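You operate a simulated robot arm through the tools that you are given. There is no shell and no other tool. Be economical: measure what you need, move in short steps, check, and stop when the job is done.

Carry out the task below with a simulated robot arm. There is one attempt and no reset: what you move stays moved.

TASK
Put the +400 die key from the top of the die tool cart on the yellow number plate there and the +344 die key on top of the white dry pack.
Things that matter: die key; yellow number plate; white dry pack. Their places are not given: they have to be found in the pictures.

It is judged by the outcome, as a careful person would: the job done as asked, and still so three seconds after it is handed in. It fails if anything else is knocked over, pushed out of place, dropped, spilled or broken.

THE ROBOT
A 7-joint arm with a two-finger parallel gripper, fixed in place. Base frame: the origin is at the foot of the arm, x ahead of it, y to its left, z up; the work surface is at about z = 800. Lengths are in mm, angles in rad, forces in N, time in s.
With the tool pointing down near the work surface it reaches from about 240 to 680 mm from the base axis. Its first joint turns from -1.152 to 1.152 rad. Payload 2.4 kg.
Tool frame: the origin (TCP) lies between the finger pads and is the grasp point; the fingertips stand 30 mm ahead of it; z points along the fingers, y is the line along which they close. The gripper opens to 94 mm. The fingers are 28 mm wide and 10 mm thick; the gripper's body (50 by 96 mm) begins 55 mm behind the TCP.
Orientation is that of the tool frame in the base frame, as a unit quaternion [x, y, z, w]. With the fingers straight down and closing along the base's y, the tool's x points along the base's -x, its y along +y and its z along -z.

THE INTERFACE
- The arm moves only by the tool arm_command. Its argument "increments" is a list of rows, each a list of 2 entries, a list of its own where there are three numbers: the shift along the tool's x, y, z in units of 20 mm (1.0 is 20 mm), then the turn, a rotation vector about the tool's x, y, z in units of 6 degrees (1.0 is 6 degrees). In form: [[[dx, dy, dz], [ax, ay, az]], ...]. A call has 1 to 8 rows; each row shifts and turns the commanded pose from where the row before left it, along the tool's axes as they then stand. "grip" is the opening, from 0 (shut) to 1 (fully open), set as the call begins (left out, the last holds). A call with a number of a shift or a turn outside -1 to 1 is refused whole. A row lasts 0.2 s, in which the tool goes at most 50 mm and 0.15 rad; a call with a longer step from one row to the next is refused whole, and so is a gripper value outside its range. A pose out of reach is approached as far as the arm can. The call stops where the force on the tool passes 40 N (or 10 N more than at its start, if that is more) or the arm is blocked; 0.2 s more then pass. The fingers move at their own pace (about 153 mm/s each) and stop on an object; they squeeze with about 31 N. The grip force told is the motor's: it shows also when the fingers shut on nothing. Time passes only in rows, and 0.2 s behind the last, so rows that do not move let the fingers close. It gives the time, the measured TCP pose, the force on the tool (base axes), the opening and the grip force at its end, in the units of the frame above (readings bear some noise).
- Cameras (640 x 400 px; columns grow to the right, rows downward): "scene" is fixed at [35.6, 468.2, 1449.8]; the picture's right is [-0.79, -0.61, 0.00], its down [-0.32, 0.41, -0.85] and it looks along [0.52, -0.68, -0.52] (base axes); focal length 308 px, centre (320, 200). "wrist" rides on the gripper at [-37, 0, -58] in the tool frame; the picture's right is [0.00, -1.00, 0.00], its down [0.97, 0.00, -0.24] and it looks along [0.24, 0.00, 0.97] (tool axes); focal length 218 px, centre (320, 200).
- get_image(camera): a new picture of that camera. No time passes.
- pixel_to_xyz(camera, pixels): for up to 12 pixels [column, row] of the newest picture of that camera ("zoom" is the newest enlarged one), the place [x, y, z] in the base frame of the surface seen there, good to about 2 mm. No time passes.
- zoom(camera, box): a new picture of the part [left, top, right, bottom] of that camera's present view, enlarged. No time passes.
- close_job(): hands the job in; it is judged then, once.

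Work in short steps. Measure before you move; look again where a grasp or a placing could have gone wrong, and mend it. You have 60 turns and 22 pictures in all, the two below and enlarged ones among them. Open the gripper and draw the arm clear of the work before you hand the job in, unless the task says otherwise; then end with one line.

The tools are called after "Emit:" as name(argument=value, ...) on one line, values as JSON. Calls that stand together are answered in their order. arm_command: Moves the arm, as the interface text tells. Its arguments: {"type":"object","properties":{"increments":{"type":"array"},"grip":{"type":"number"}},"required":["increments"]} The other tools are called the same way: get_image (camera) takes a picture; pixel_to_xyz (camera, pixels) gives the place of the surface under pixels of a picture; zoom (camera, box) takes an enlarged picture of a part of a camera's view; close_job () hands the job in.

At the start:

```text
clock: 0.0
tool_pos: [321.4, -81.8, 1087.3]
orientation: [0.0, 1.0, -0.001, 0.0]
force: [-0.8, 0.9, -1.0]
grip_width: 93.8
finger_force: 0.0
```

scene: 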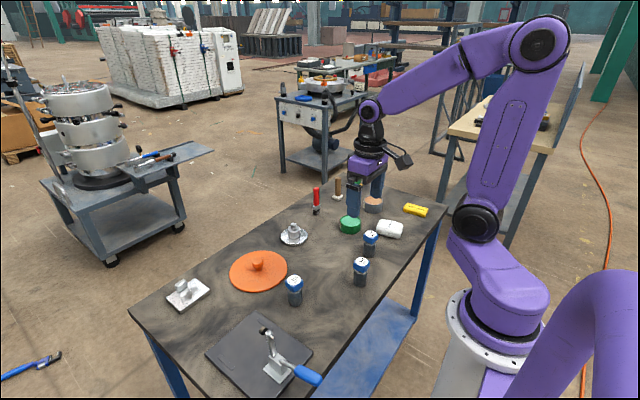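
wrist: 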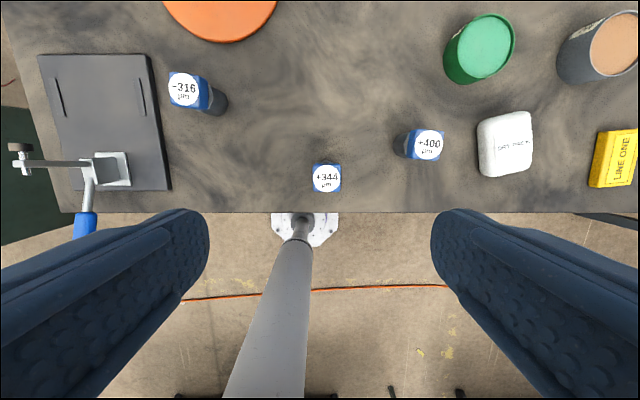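

The wrist picture shows +344 at (326,178), +400 at (428,145), the white dry pack at (505,143) and the yellow plate at (613,158). I'll measure these first.

Emit:
pixel_to_xyz(camera="wrist", pixels=[[326, 178], [428, 145], [402, 150], [505, 143], [484, 128], [528, 118], [528, 168], [484, 172], [613, 158], [603, 135], [630, 182], [560, 185]])

Emit:
zoom(camera="scene", box=[280, 170, 440, 300])

Emit:
zoom(camera="wrist", box=[300, 90, 640, 220])

```text
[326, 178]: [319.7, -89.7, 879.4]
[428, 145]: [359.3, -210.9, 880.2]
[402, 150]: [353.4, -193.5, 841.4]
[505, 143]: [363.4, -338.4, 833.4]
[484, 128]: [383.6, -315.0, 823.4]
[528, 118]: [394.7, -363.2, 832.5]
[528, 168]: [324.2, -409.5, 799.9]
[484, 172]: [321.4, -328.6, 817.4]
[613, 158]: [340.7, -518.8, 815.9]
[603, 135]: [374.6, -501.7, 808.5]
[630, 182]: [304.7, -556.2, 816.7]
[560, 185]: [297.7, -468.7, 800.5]
```

```text
3.08 times, centred on (360, 235) of scene
```

zoom: 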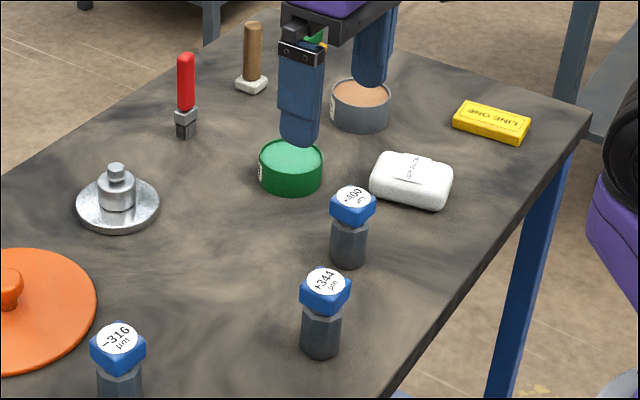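

```text
1.88 times, centred on (470, 155) of wrist
```

zoom: 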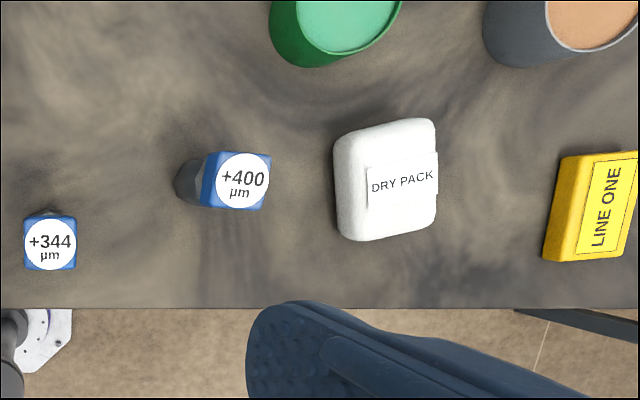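

Next I measure the head edges of both keys and the plate and pack outlines in the enlarged wrist picture.

Emit:
pixel_to_xyz(camera="zoom", pixels=[[220, 155], [268, 155], [264, 207], [210, 204], [27, 218], [74, 218], [74, 266], [27, 266], [597, 160], [580, 258], [624, 255], [636, 158]])

Emit:
pixel_to_xyz(camera="wrist", pixels=[[495, 125], [515, 120], [525, 130], [525, 150], [515, 165], [495, 168], [490, 145], [510, 150], [505, 130], [605, 158], [622, 158], [614, 180]])

```text
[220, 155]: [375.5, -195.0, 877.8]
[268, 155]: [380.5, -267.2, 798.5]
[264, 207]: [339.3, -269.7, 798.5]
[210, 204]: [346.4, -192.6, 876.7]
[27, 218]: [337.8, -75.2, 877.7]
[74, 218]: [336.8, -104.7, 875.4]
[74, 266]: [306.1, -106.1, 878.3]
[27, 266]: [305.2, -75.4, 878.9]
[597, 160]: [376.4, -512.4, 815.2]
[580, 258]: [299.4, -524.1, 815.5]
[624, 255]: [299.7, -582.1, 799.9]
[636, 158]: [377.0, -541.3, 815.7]
```

```text
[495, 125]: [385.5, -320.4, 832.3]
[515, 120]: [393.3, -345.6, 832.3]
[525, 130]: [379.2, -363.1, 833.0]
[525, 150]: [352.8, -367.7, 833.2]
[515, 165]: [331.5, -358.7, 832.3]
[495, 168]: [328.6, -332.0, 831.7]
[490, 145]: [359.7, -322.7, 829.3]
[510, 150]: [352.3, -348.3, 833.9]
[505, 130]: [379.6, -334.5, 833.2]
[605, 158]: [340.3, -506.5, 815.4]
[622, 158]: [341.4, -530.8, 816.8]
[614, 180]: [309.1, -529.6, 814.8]
```

+344 stands at about (321,-90) and +400 at about (360,-210), turned about -4.6°. Both have heads about 30 mm square with tops at z≈879. I move above +400 with the fingertips well clear.

Emit:
arm_command(increments=[[[-0.275, -0.919, 0.65], [0, 0, 0]], [[-0.275, -0.919, 0.9], [0, 0, 0]], [[-0.275, -0.919, 0.9], [0, 0, 0]], [[-0.275, -0.919, 0.9], [0, 0, 0]], [[-0.275, -0.919, 0.9], [0, 0, 0]], [[-0.275, -0.919, 0.9], [0, 0, 0]], [[-0.275, -0.919, 0.9], [0, 0, 0]], [[0, 0, 0], [0, 0, 0.76]]], grip=0.8)

Emit:
get_image(camera="wrist")

```text
clock: 1.8
tool_pos: [358.3, -208.0, 966.4]
orientation: [0.04, 0.999, 0.0, 0.0]
force: [-0.2, 0.3, -0.9]
grip_width: 75.1
finger_force: 0.1
```

```text
17 pictures are left
```

wrist: 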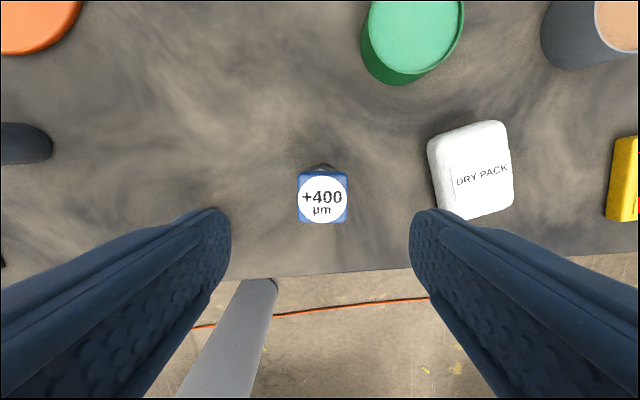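

The key looks aligned, with its label at (322,198). I measure its centre.

Emit:
pixel_to_xyz(camera="wrist", pixels=[[322, 198], [301, 175], [345, 174], [345, 220], [301, 220]])

```text
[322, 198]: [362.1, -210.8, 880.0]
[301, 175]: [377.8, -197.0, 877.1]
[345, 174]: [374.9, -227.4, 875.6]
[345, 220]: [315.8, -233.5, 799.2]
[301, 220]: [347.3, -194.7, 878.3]
```

Centre is about (361.5,-210.8). I correct by a few mm and descend to TCP z≈864.

Emit:
arm_command(increments=[[[-0.16, -0.13, 0.12], [0, 0, 0]], [[0, 0, 1], [0, 0, 0]], [[0, 0, 1], [0, 0, 0]], [[0, 0, 1], [0, 0, 0]], [[0, 0, 1], [0, 0, 0]], [[0, 0, 1], [0, 0, 0]], [[0, 0, 0], [0, 0, 0]]])

Emit:
arm_command(increments=[[[0, 0, 0], [0, 0, 0]], [[0, 0, 0], [0, 0, 0]], [[0, 0, 0], [0, 0, 0]]], grip=0)

```text
clock: 3.4
tool_pos: [364.0, -215.6, 863.4]
orientation: [0.04, 0.999, 0.0, -0.001]
force: [0.0, 0.1, 0.1]
grip_width: 75.3
finger_force: 0.1
```

```text
clock: 4.2
tool_pos: [365.1, -215.7, 864.7]
orientation: [0.039, 0.999, 0.0, 0.0]
force: [-0.1, 1.8, 3.2]
grip_width: 38.1
finger_force: 31.0
```

The opening of 38 mm is wider than the ~30 mm head, and y came out about 5 mm off. I look before lifting.

Emit:
zoom(camera="scene", box=[310, 180, 430, 290])

Emit:
get_image(camera="wrist")

```text
3.64 times, centred on (370, 235) of scene
```

zoom: 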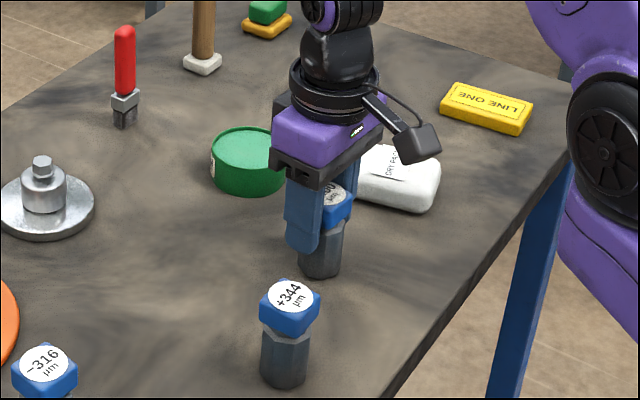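

```text
15 pictures are left
```

wrist: 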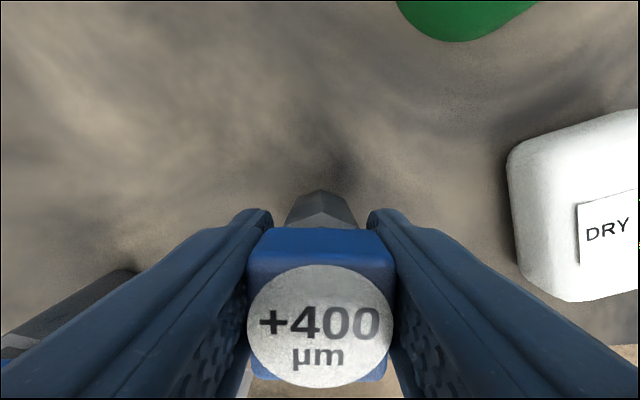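

Both fingers sit flat on the head. I lift straight up 100 mm and undo the yaw.

Emit:
arm_command(increments=[[[0, 0, -0.4], [0, 0, 0]], [[0, 0, -0.8], [0, 0, 0]], [[0, 0, -1], [0, 0, 0]], [[0, 0, -1], [0, 0, 0]], [[0, 0, -1], [0, 0, 0]], [[0, 0, -0.8], [0, 0, -0.38]], [[0, 0, 0], [0, 0, -0.38]], [[0, 0, 0], [0, 0, 0]]])

```text
clock: 6.0
tool_pos: [363.9, -213.0, 965.3]
orientation: [0.001, 1.0, 0.0, 0.0]
force: [-0.7, 0.3, -0.9]
grip_width: 37.9
finger_force: 31.6
```

The key is held. I carry it toward the plate near (338,-525), stopping short to look.

Emit:
arm_command(increments=[[[0.1, -0.5, 0], [0, 0, 0]], [[0.1, -0.9, 0], [0, 0, 0]], [[0.1, -1, 0], [0, 0, 0]], [[0.1, -1, 0], [0, 0, 0]], [[0.1, -1, 0], [0, 0, 0]], [[0.1, -1, 0], [0, 0, 0]], [[0.1, -1, 0], [0, 0, 0]], [[0.1, -1, 0], [0, 0, 0]]])

Emit:
arm_command(increments=[[[0.1, -1, 0], [0, 0, 0]], [[0.1, -1, 0], [0, 0, 0]], [[0.1, -1, 0], [0, 0, 0]], [[0.1, -1, 0], [0, 0, 0]], [[0.1, -0.6, 0], [0, 0, 0]], [[0, -0.3, 0], [0, 0, 0]], [[0, 0, 0], [0, 0, 0]]])

Emit:
get_image(camera="wrist")

```text
clock: 7.8
tool_pos: [347.7, -361.5, 964.8]
orientation: [0.0, 1.0, 0.0, 0.0]
force: [-0.8, 0.0, -1.0]
grip_width: 37.8
finger_force: 30.6
```

```text
clock: 9.4
tool_pos: [336.9, -458.4, 964.7]
orientation: [0.0, 1.0, 0.0, 0.0]
force: [0.1, 0.7, -1.7]
grip_width: 38.1
finger_force: 31.2
```

```text
14 pictures are left
```

wrist: 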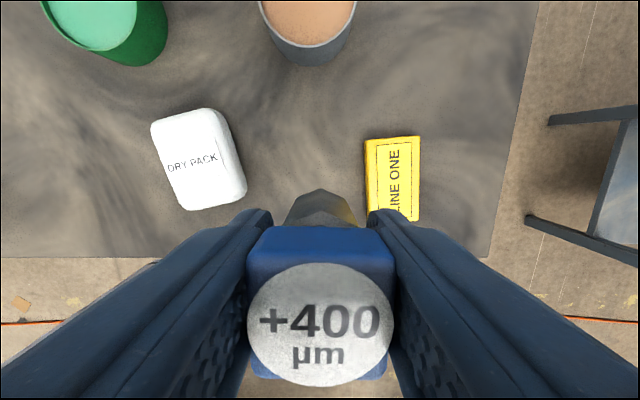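

The whole plate is now visible, from (366,139) to (419,222). I measure its outline and the pack's.

Emit:
pixel_to_xyz(camera="wrist", pixels=[[369, 144], [416, 139], [417, 218], [380, 206], [393, 177], [373, 177], [417, 177], [368, 160], [188, 120], [220, 118], [240, 185], [192, 200]])

Emit:
zoom(camera="wrist", box=[340, 120, 440, 240])

```text
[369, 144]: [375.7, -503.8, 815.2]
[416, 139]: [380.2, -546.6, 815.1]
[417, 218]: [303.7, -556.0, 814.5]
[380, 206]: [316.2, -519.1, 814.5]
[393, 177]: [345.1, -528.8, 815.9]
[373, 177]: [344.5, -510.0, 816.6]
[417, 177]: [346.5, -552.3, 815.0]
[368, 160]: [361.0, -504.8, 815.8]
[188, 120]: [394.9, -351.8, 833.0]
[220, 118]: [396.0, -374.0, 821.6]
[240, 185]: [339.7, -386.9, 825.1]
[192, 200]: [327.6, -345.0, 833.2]
```

```text
3.33 times, centred on (390, 180) of wrist
```

zoom: 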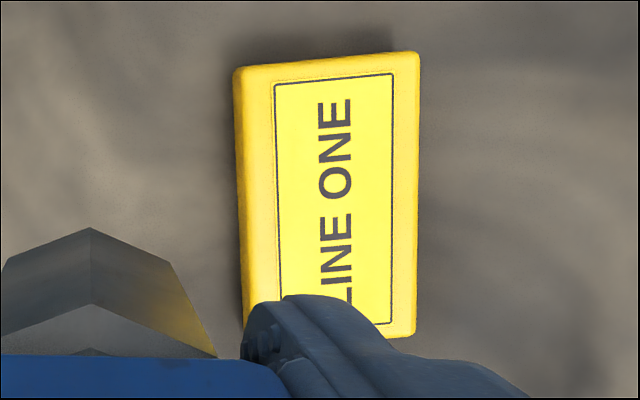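

The plate is centred at about (340.5,-529.5) with its top at 815.5, so contact should come at TCP z≈880. I move over it and lower to about 895.

Emit:
arm_command(increments=[[[-0.1, -0.75, 0], [0, 0, 0]], [[-0.1, -1, 0], [0, 0, 0]], [[0, -1, 0], [0, 0, 0]], [[0, -0.8, 0.5], [0, 0, 0]], [[0, 0, 1], [0, 0, 0]], [[0, 0, 1], [0, 0, 0]], [[0, 0, 1], [0, 0, 0]], [[0, 0, 0], [0, 0, 0]]])

Emit:
get_image(camera="wrist")

Emit:
zoom(camera="scene", box=[370, 150, 470, 240])

```text
clock: 11.2
tool_pos: [341.9, -530.0, 893.3]
orientation: [0.0, 1.0, 0.0, 0.0]
force: [0.7, 0.0, -2.1]
grip_width: 37.6
finger_force: 30.5
```

```text
12 pictures are left
```

wrist: 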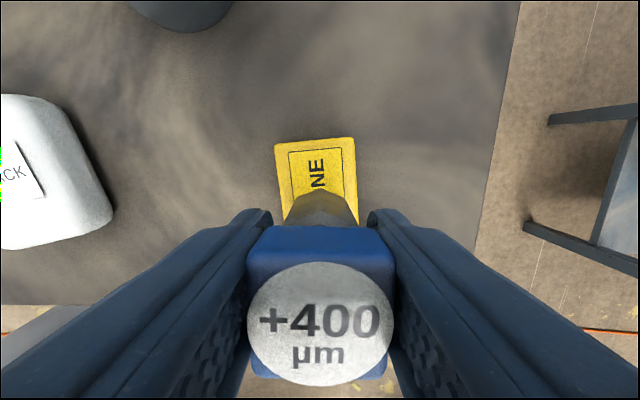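

```text
4.44 times, centred on (420, 195) of scene
```

zoom: 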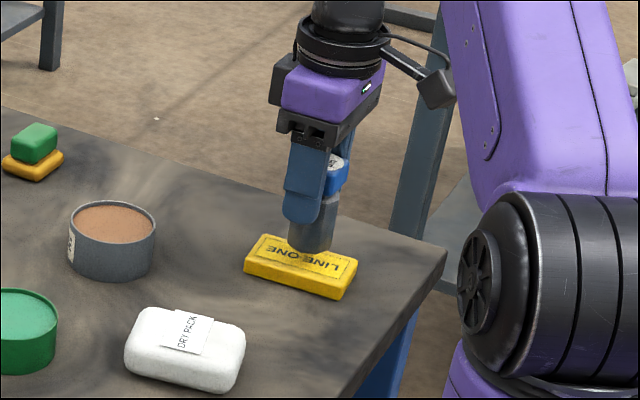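

The key is centred over the plate. I lower slowly in small steps to make contact near 880.

Emit:
arm_command(increments=[[[0, 0, 0.2], [0, 0, 0]], [[0, 0, 0.15], [0, 0, 0]], [[0, 0, 0.1], [0, 0, 0]], [[0, 0, 0.05], [0, 0, 0]], [[0, 0, 0], [0, 0, 0]]])

```text
clock: 12.4
tool_pos: [342.1, -529.8, 884.3]
orientation: [-0.001, 1.0, 0.0, 0.0]
force: [-0.1, -0.1, -1.3]
grip_width: 37.5
finger_force: 31.0
```

Emit:
arm_command(increments=[[[0, 0, 0.05], [0, 0, 0]], [[0, 0, 0.05], [0, 0, 0]], [[0, 0, 0.05], [0, 0, 0]], [[0, 0, 0], [0, 0, 0]]])

```text
clock: 13.4
tool_pos: [341.7, -529.0, 881.3]
orientation: [0.0, 1.0, 0.0, 0.0]
force: [0.2, 0.1, -0.6]
grip_width: 37.5
finger_force: 31.2
```

No contact force yet at 881.3, so I continue in 1 mm steps.

Emit:
arm_command(increments=[[[0, 0, 0.05], [0, 0, 0]], [[0, 0, 0.05], [0, 0, 0]], [[0, 0, 0], [0, 0, 0]]])

```text
clock: 14.2
tool_pos: [342.7, -529.2, 880.8]
orientation: [0.0, 1.0, 0.0, 0.0]
force: [0.2, -0.2, -1.4]
grip_width: 37.8
finger_force: 30.4
```

Emit:
arm_command(increments=[[[0, 0, 0.05], [0, 0, 0]], [[0, 0, 0.05], [0, 0, 0]], [[0, 0, 0], [0, 0, 0]]])

```text
clock: 15.0
tool_pos: [343.2, -530.5, 879.2]
orientation: [0.0, 1.0, -0.001, 0.001]
force: [-2.5, 4.8, 18.8]
grip_width: 37.5
finger_force: 31.0
```

Contact, with 18.8 N upward. I ease back 0.5 mm and then open partly.

Emit:
arm_command(increments=[[[0, 0, -0.03], [0, 0, 0]], [[0, 0, 0], [0, 0, 0]]])

Emit:
arm_command(increments=[[[0, 0, 0], [0, 0, 0]], [[0, 0, 0], [0, 0, 0]], [[0, 0, 0], [0, 0, 0]]], grip=0.7)

Emit:
arm_command(increments=[[[0, 0, -0.5], [0, 0, 0]], [[0, 0, -1], [0, 0, 0]], [[0, 0, -1], [0, 0, 0]], [[0, 0, -1], [0, 0, 0]], [[0, 0, -1], [0, 0, 0]], [[0, 0, -0.5], [0, 0, 0]], [[0, 0, 0], [0, 0, 0]]])

Emit:
zoom(camera="scene", box=[340, 150, 460, 250])

Emit:
get_image(camera="wrist")

```text
clock: 15.6
tool_pos: [342.3, -530.6, 877.8]
orientation: [0.0, 1.0, -0.002, 0.001]
force: [-1.0, -1.1, 15.2]
grip_width: 37.5
finger_force: 31.1
```

```text
clock: 16.4
tool_pos: [343.6, -531.1, 878.8]
orientation: [0.0, 1.0, 0.001, 0.0]
force: [-0.3, 0.6, -0.1]
grip_width: 65.8
finger_force: 0.1
```

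```text
clock: 18.0
tool_pos: [342.9, -530.0, 978.0]
orientation: [0.0, 1.0, 0.0, 0.0]
force: [-0.7, -0.5, -0.4]
grip_width: 65.8
finger_force: 0.1
```

```text
4.00 times, centred on (400, 200) of scene
```

zoom: 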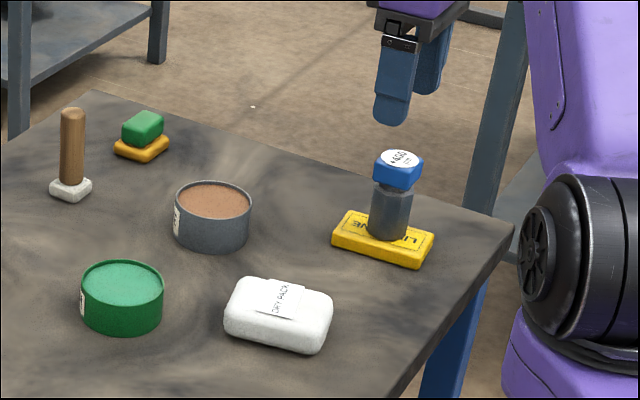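

```text
9 pictures are left
```

wrist: 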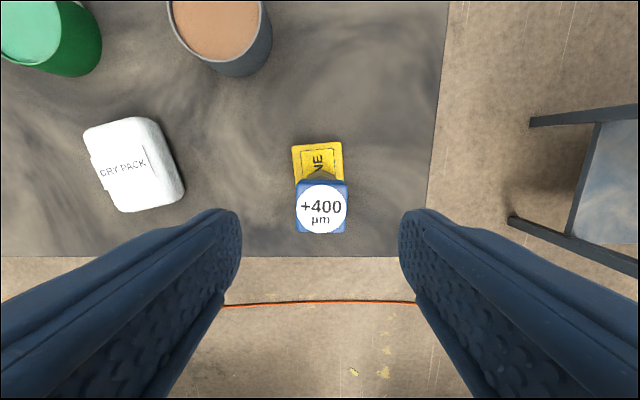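

+400 stands upright on the plate. I go to +344 at about (321,-90) at the same height.

Emit:
arm_command(increments=[[[0.05, 0.6, 0], [0, 0, 0]], [[0.05, 1, 0], [0, 0, 0]], [[0.05, 1, 0], [0, 0, 0]], [[0.05, 1, 0], [0, 0, 0]], [[0.05, 1, 0], [0, 0, 0]], [[0.05, 1, 0], [0, 0, 0]], [[0.05, 1, 0], [0, 0, 0]], [[0.05, 1, 0], [0, 0, 0]]])

Emit:
arm_command(increments=[[[0.05, 1, 0], [0, 0, 0]], [[0.05, 1, 0], [0, 0, 0]], [[0.05, 1, 0], [0, 0, 0]], [[0.05, 1, 0], [0, 0, 0]], [[0.05, 1, 0], [0, 0, 0]], [[0.05, 1, 0], [0, 0, 0]], [[0.05, 1, 0], [0, 0, 0]], [[0.05, 1, 0], [0, 0, 0]]])

Emit:
arm_command(increments=[[[0.05, 1, 0], [0, 0, 0]], [[0.05, 1, 0], [0, 0, 0]], [[0.05, 1, 0], [0, 0, 0]], [[0.05, 1, 0], [0, 0, 0]], [[0.05, 1, 0], [0, 0, 0]], [[0.0, 0.9, 0], [0, 0, 0]], [[0.0, 0.4, 0], [0, 0, 0]], [[0, 0, 0], [0, 0, 0]]], grip=0.8)

Emit:
get_image(camera="wrist")

```text
clock: 19.8
tool_pos: [334.3, -378.1, 976.1]
orientation: [0.001, 1.0, 0.0, -0.001]
force: [0.3, 0.5, 0.4]
grip_width: 65.7
finger_force: 0.0
```

```text
clock: 21.6
tool_pos: [326.7, -217.6, 976.5]
orientation: [0.0, 1.0, -0.001, 0.001]
force: [0.2, 0.4, -0.4]
grip_width: 65.9
finger_force: 0.0
```

```text
clock: 23.4
tool_pos: [320.5, -92.6, 978.5]
orientation: [0.0, 1.0, 0.0, 0.0]
force: [-0.1, 0.2, 0.2]
grip_width: 75.2
finger_force: 0.1
```

```text
8 pictures are left
```

wrist: 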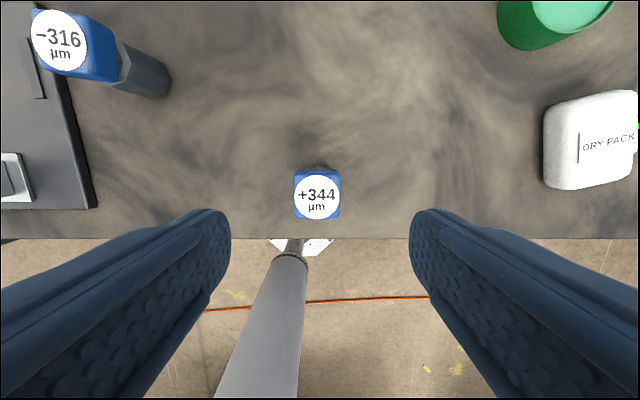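

The key is aligned, with its label at (317,197). I measure its edges before descending.

Emit:
pixel_to_xyz(camera="wrist", pixels=[[317, 197], [296, 175], [338, 174], [338, 216], [297, 216], [550, 140], [570, 110], [628, 100], [565, 175], [628, 168]])

```text
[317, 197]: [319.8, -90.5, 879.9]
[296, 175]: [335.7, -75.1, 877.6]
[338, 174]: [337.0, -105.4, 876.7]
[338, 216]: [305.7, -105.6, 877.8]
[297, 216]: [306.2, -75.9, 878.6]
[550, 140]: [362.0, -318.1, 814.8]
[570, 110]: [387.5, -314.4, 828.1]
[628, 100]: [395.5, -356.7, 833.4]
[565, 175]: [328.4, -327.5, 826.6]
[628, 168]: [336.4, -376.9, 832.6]
```

Centre is (321,-90.5). I shift y by +2 mm, descend to z≈864 and close.

Emit:
arm_command(increments=[[[-0.02, 0.1, 0.7], [0, 0, 0]], [[0, 0, 1], [0, 0, 0]], [[0, 0, 1], [0, 0, 0]], [[0, 0, 1], [0, 0, 0]], [[0, 0, 1], [0, 0, 0]], [[0, 0, 1], [0, 0, 0]], [[0, 0, 0], [0, 0, 0]]])

Emit:
arm_command(increments=[[[0, 0, 0], [0, 0, 0]], [[0, 0, 0], [0, 0, 0]], [[0, 0, 0], [0, 0, 0]]], grip=0)

Emit:
arm_command(increments=[[[0, 0, -0.4], [0, 0, 0]], [[0, 0, -0.8], [0, 0, 0]], [[0, 0, -1], [0, 0, 0]], [[0, 0, -1], [0, 0, 0]], [[0, 0, -1], [0, 0, 0]], [[0, 0, -0.8], [0, 0, 0]], [[0, 0, 0], [0, 0, 0]]])

Emit:
get_image(camera="wrist")

```text
clock: 25.0
tool_pos: [322.0, -90.6, 863.7]
orientation: [0.0, 1.0, 0.0, 0.0]
force: [0.4, -0.3, 0.5]
grip_width: 75.0
finger_force: 0.0
```

```text
clock: 25.8
tool_pos: [321.8, -89.2, 863.7]
orientation: [-0.001, 1.0, 0.0, 0.001]
force: [-0.3, -0.4, 0.7]
grip_width: 37.5
finger_force: 30.9
```

```text
clock: 27.4
tool_pos: [319.7, -91.1, 964.0]
orientation: [-0.001, 1.0, -0.001, 0.0]
force: [-0.2, 0.0, -1.6]
grip_width: 37.4
finger_force: 31.1
```

```text
7 pictures are left
```

wrist: 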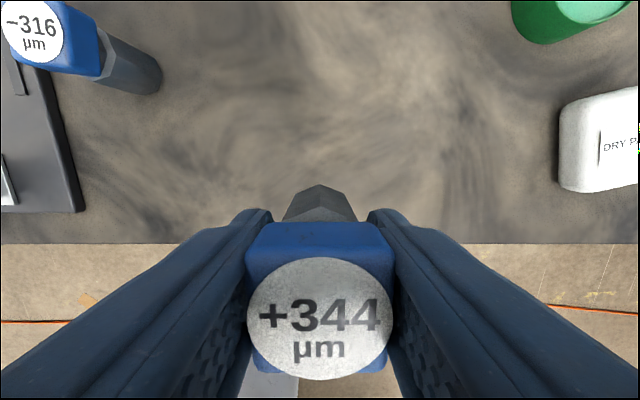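

+344 is held upright. I carry it to the pack's centre at about (361,-349), where the top is at about 833.5.

Emit:
arm_command(increments=[[[-0.15, -0.5, 0], [0, 0, 0]], [[-0.15, -0.9, 0], [0, 0, 0]], [[-0.15, -1, 0], [0, 0, 0]], [[-0.15, -1, 0], [0, 0, 0]], [[-0.15, -1, 0], [0, 0, 0]], [[-0.15, -1, 0], [0, 0, 0]], [[-0.15, -1, 0], [0, 0, 0]], [[-0.15, -1, 0], [0, 0, 0]]])

Emit:
arm_command(increments=[[[-0.2, -1, 0], [0, 0, 0]], [[-0.2, -1, 0], [0, 0, 0]], [[-0.2, -1, 0], [0, 0, 0]], [[-0.2, -1, 0], [0, 0, 0]], [[0, -0.9, 0], [0, 0, 0]], [[0, -0.5, 0], [0, 0, 0]], [[0, -0.13, 0], [0, 0, 0]], [[0, 0, 0], [0, 0, 0]]])

Emit:
get_image(camera="wrist")

```text
clock: 29.2
tool_pos: [344.0, -240.2, 963.5]
orientation: [0.0, 1.0, 0.0, 0.0]
force: [0.1, -0.2, -1.7]
grip_width: 37.3
finger_force: 30.7
```

```text
clock: 31.0
tool_pos: [361.8, -349.3, 966.3]
orientation: [-0.001, 1.0, 0.0, 0.0]
force: [0.3, -0.8, -1.4]
grip_width: 37.4
finger_force: 30.6
```

```text
6 pictures are left
```

wrist: 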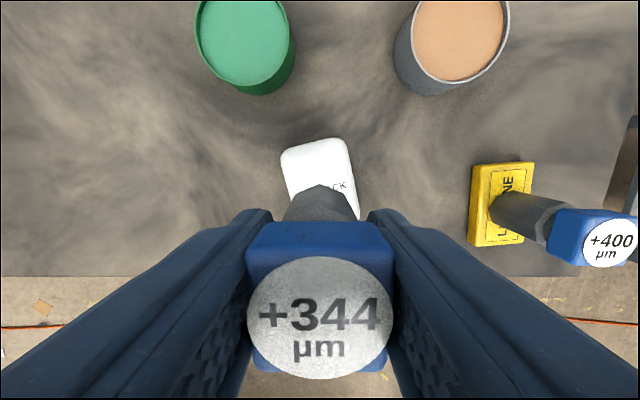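

Well placed over the pack. Contact is expected near TCP z≈898, so I descend to about 904.

Emit:
arm_command(increments=[[[0, 0, 0.5], [0, 0, 0]], [[0, 0, 1], [0, 0, 0]], [[0, 0, 0.8], [0, 0, 0]], [[0, 0, 0.4], [0, 0, 0]], [[0, 0, 0.3], [0, 0, 0]], [[0, 0, 0], [0, 0, 0]]])

Emit:
zoom(camera="scene", box=[340, 180, 440, 250])

```text
clock: 32.4
tool_pos: [360.8, -347.7, 906.2]
orientation: [0.001, 1.0, 0.0, 0.0]
force: [0.1, -0.4, -1.1]
grip_width: 37.0
finger_force: 30.5
```

```text
5.71 times, centred on (390, 215) of scene
```

zoom: 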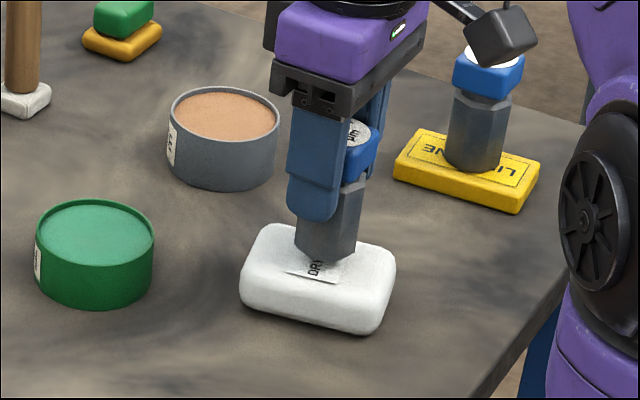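

Centred on the pack. I lower in small steps.

Emit:
arm_command(increments=[[[0, 0, 0.1], [0, 0, 0]], [[0, 0, 0.1], [0, 0, 0]], [[0, 0, 0.1], [0, 0, 0]], [[0, 0, 0], [0, 0, 0]]])

Emit:
arm_command(increments=[[[0, 0, 0.05], [0, 0, 0]], [[0, 0, 0.05], [0, 0, 0]], [[0, 0, 0], [0, 0, 0]]])

```text
clock: 33.4
tool_pos: [360.1, -348.0, 897.6]
orientation: [-0.001, 1.0, 0.0, -0.001]
force: [-2.0, 0.9, 5.2]
grip_width: 37.5
finger_force: 30.4
```

```text
clock: 34.2
tool_pos: [359.0, -348.8, 896.1]
orientation: [0.0, 1.0, -0.001, 0.001]
force: [-5.4, 8.1, 33.5]
grip_width: 37.5
finger_force: 30.9
```

Contact, with 33 N. I back off about 1.4 mm to relieve it and read the force.

Emit:
arm_command(increments=[[[0, 0, -0.07], [0, 0, 0]], [[0, 0, 0], [0, 0, 0]]])

```text
clock: 34.8
tool_pos: [361.8, -349.1, 897.3]
orientation: [0.0, 1.0, -0.001, 0.0]
force: [-1.2, -2.0, 3.8]
grip_width: 37.4
finger_force: 30.9
```

Light contact at 3.8 N. I release and lift.

Emit:
arm_command(increments=[[[0, 0, 0], [0, 0, 0]], [[0, 0, 0], [0, 0, 0]], [[0, 0, 0], [0, 0, 0]]], grip=0.7)

Emit:
arm_command(increments=[[[0, 0, -0.5], [0, 0, 0]], [[0, 0, -1], [0, 0, 0]], [[0, 0, -1], [0, 0, 0]], [[0, 0, -1], [0, 0, 0]], [[0, 0, -1], [0, 0, 0]], [[0, 0, -1], [0, 0, 0]], [[0, 0, -1], [0, 0, 0]], [[0, 0, 0], [0, 0, 0]]])

Emit:
zoom(camera="scene", box=[300, 150, 460, 260])

Emit:
get_image(camera="wrist")

```text
clock: 35.6
tool_pos: [360.6, -348.4, 897.5]
orientation: [0.0, 1.0, 0.0, 0.0]
force: [0.3, -0.1, -1.0]
grip_width: 65.7
finger_force: 0.1
```

```text
clock: 37.4
tool_pos: [363.0, -349.7, 1028.1]
orientation: [0.0, 1.0, 0.0, 0.0]
force: [0.7, -0.4, 0.7]
grip_width: 65.8
finger_force: 0.0
```

```text
3.64 times, centred on (380, 205) of scene
```

zoom: 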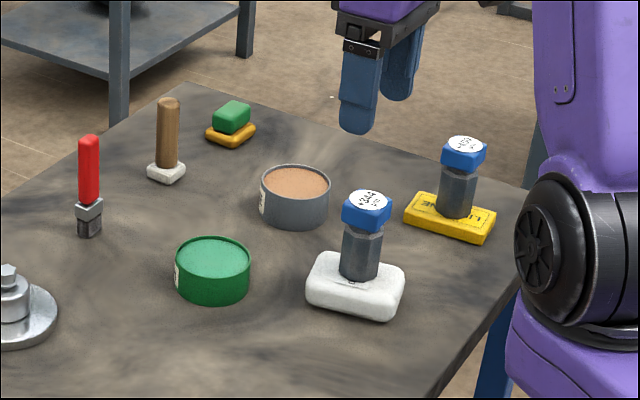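

```text
3 pictures are left
```

wrist: 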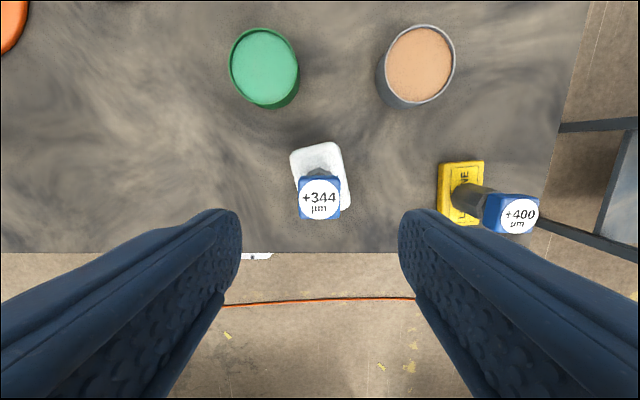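

Both keys stand on their targets. I draw the arm further clear, which also lets time pass to confirm they are stable.

Emit:
arm_command(increments=[[[0, 0.6, -0.6], [0, 0, 0]], [[0, 1, -0.8], [0, 0, 0]], [[0, 1, -0.8], [0, 0, 0]], [[0, 1, -0.8], [0, 0, 0]], [[0, 1, 0], [0, 0, 0]], [[0, 1, 0], [0, 0, 0]], [[0, 0.5, 0], [0, 0, 0]], [[0, 0, 0], [0, 0, 0]]], grip=1)

Emit:
arm_command(increments=[[[0, 0, 0], [0, 0, 0]], [[0, 0, 0], [0, 0, 0]], [[0, 0, 0], [0, 0, 0]], [[0, 0, 0], [0, 0, 0]], [[0, 0, 0], [0, 0, 0]], [[0, 0, 0], [0, 0, 0]], [[0, 0, 0], [0, 0, 0]], [[0, 0, 0], [0, 0, 0]]])

Emit:
zoom(camera="scene", box=[330, 160, 450, 250])

```text
clock: 39.2
tool_pos: [362.9, -225.2, 1087.1]
orientation: [0.0, 1.0, 0.0, 0.0]
force: [-0.2, -0.3, 0.0]
grip_width: 94.0
finger_force: 0.1
```

```text
clock: 41.0
tool_pos: [360.9, -226.8, 1087.1]
orientation: [0.001, 1.0, -0.001, 0.0]
force: [0.0, -0.7, 0.2]
grip_width: 93.9
finger_force: 0.1
```

```text
4.44 times, centred on (390, 205) of scene
```

zoom: 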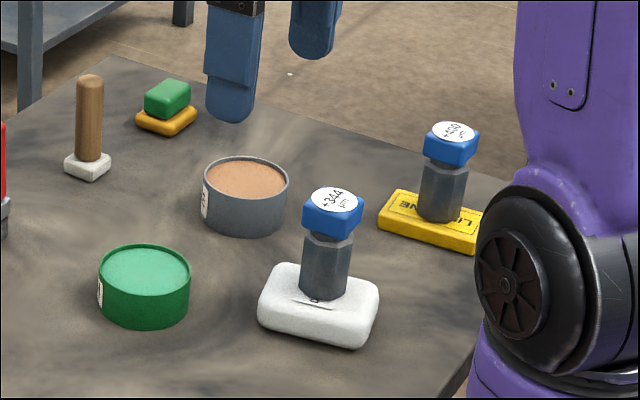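

Both keys are standing steady, the gripper is open and the arm is clear. I hand the job in.

Emit:
close_job()

```text
The job is handed in.
```

The +400 die key is standing on the yellow number plate and the +344 die key is standing on the white dry pack; in the last picture both were upright and nothing else looked disturbed.
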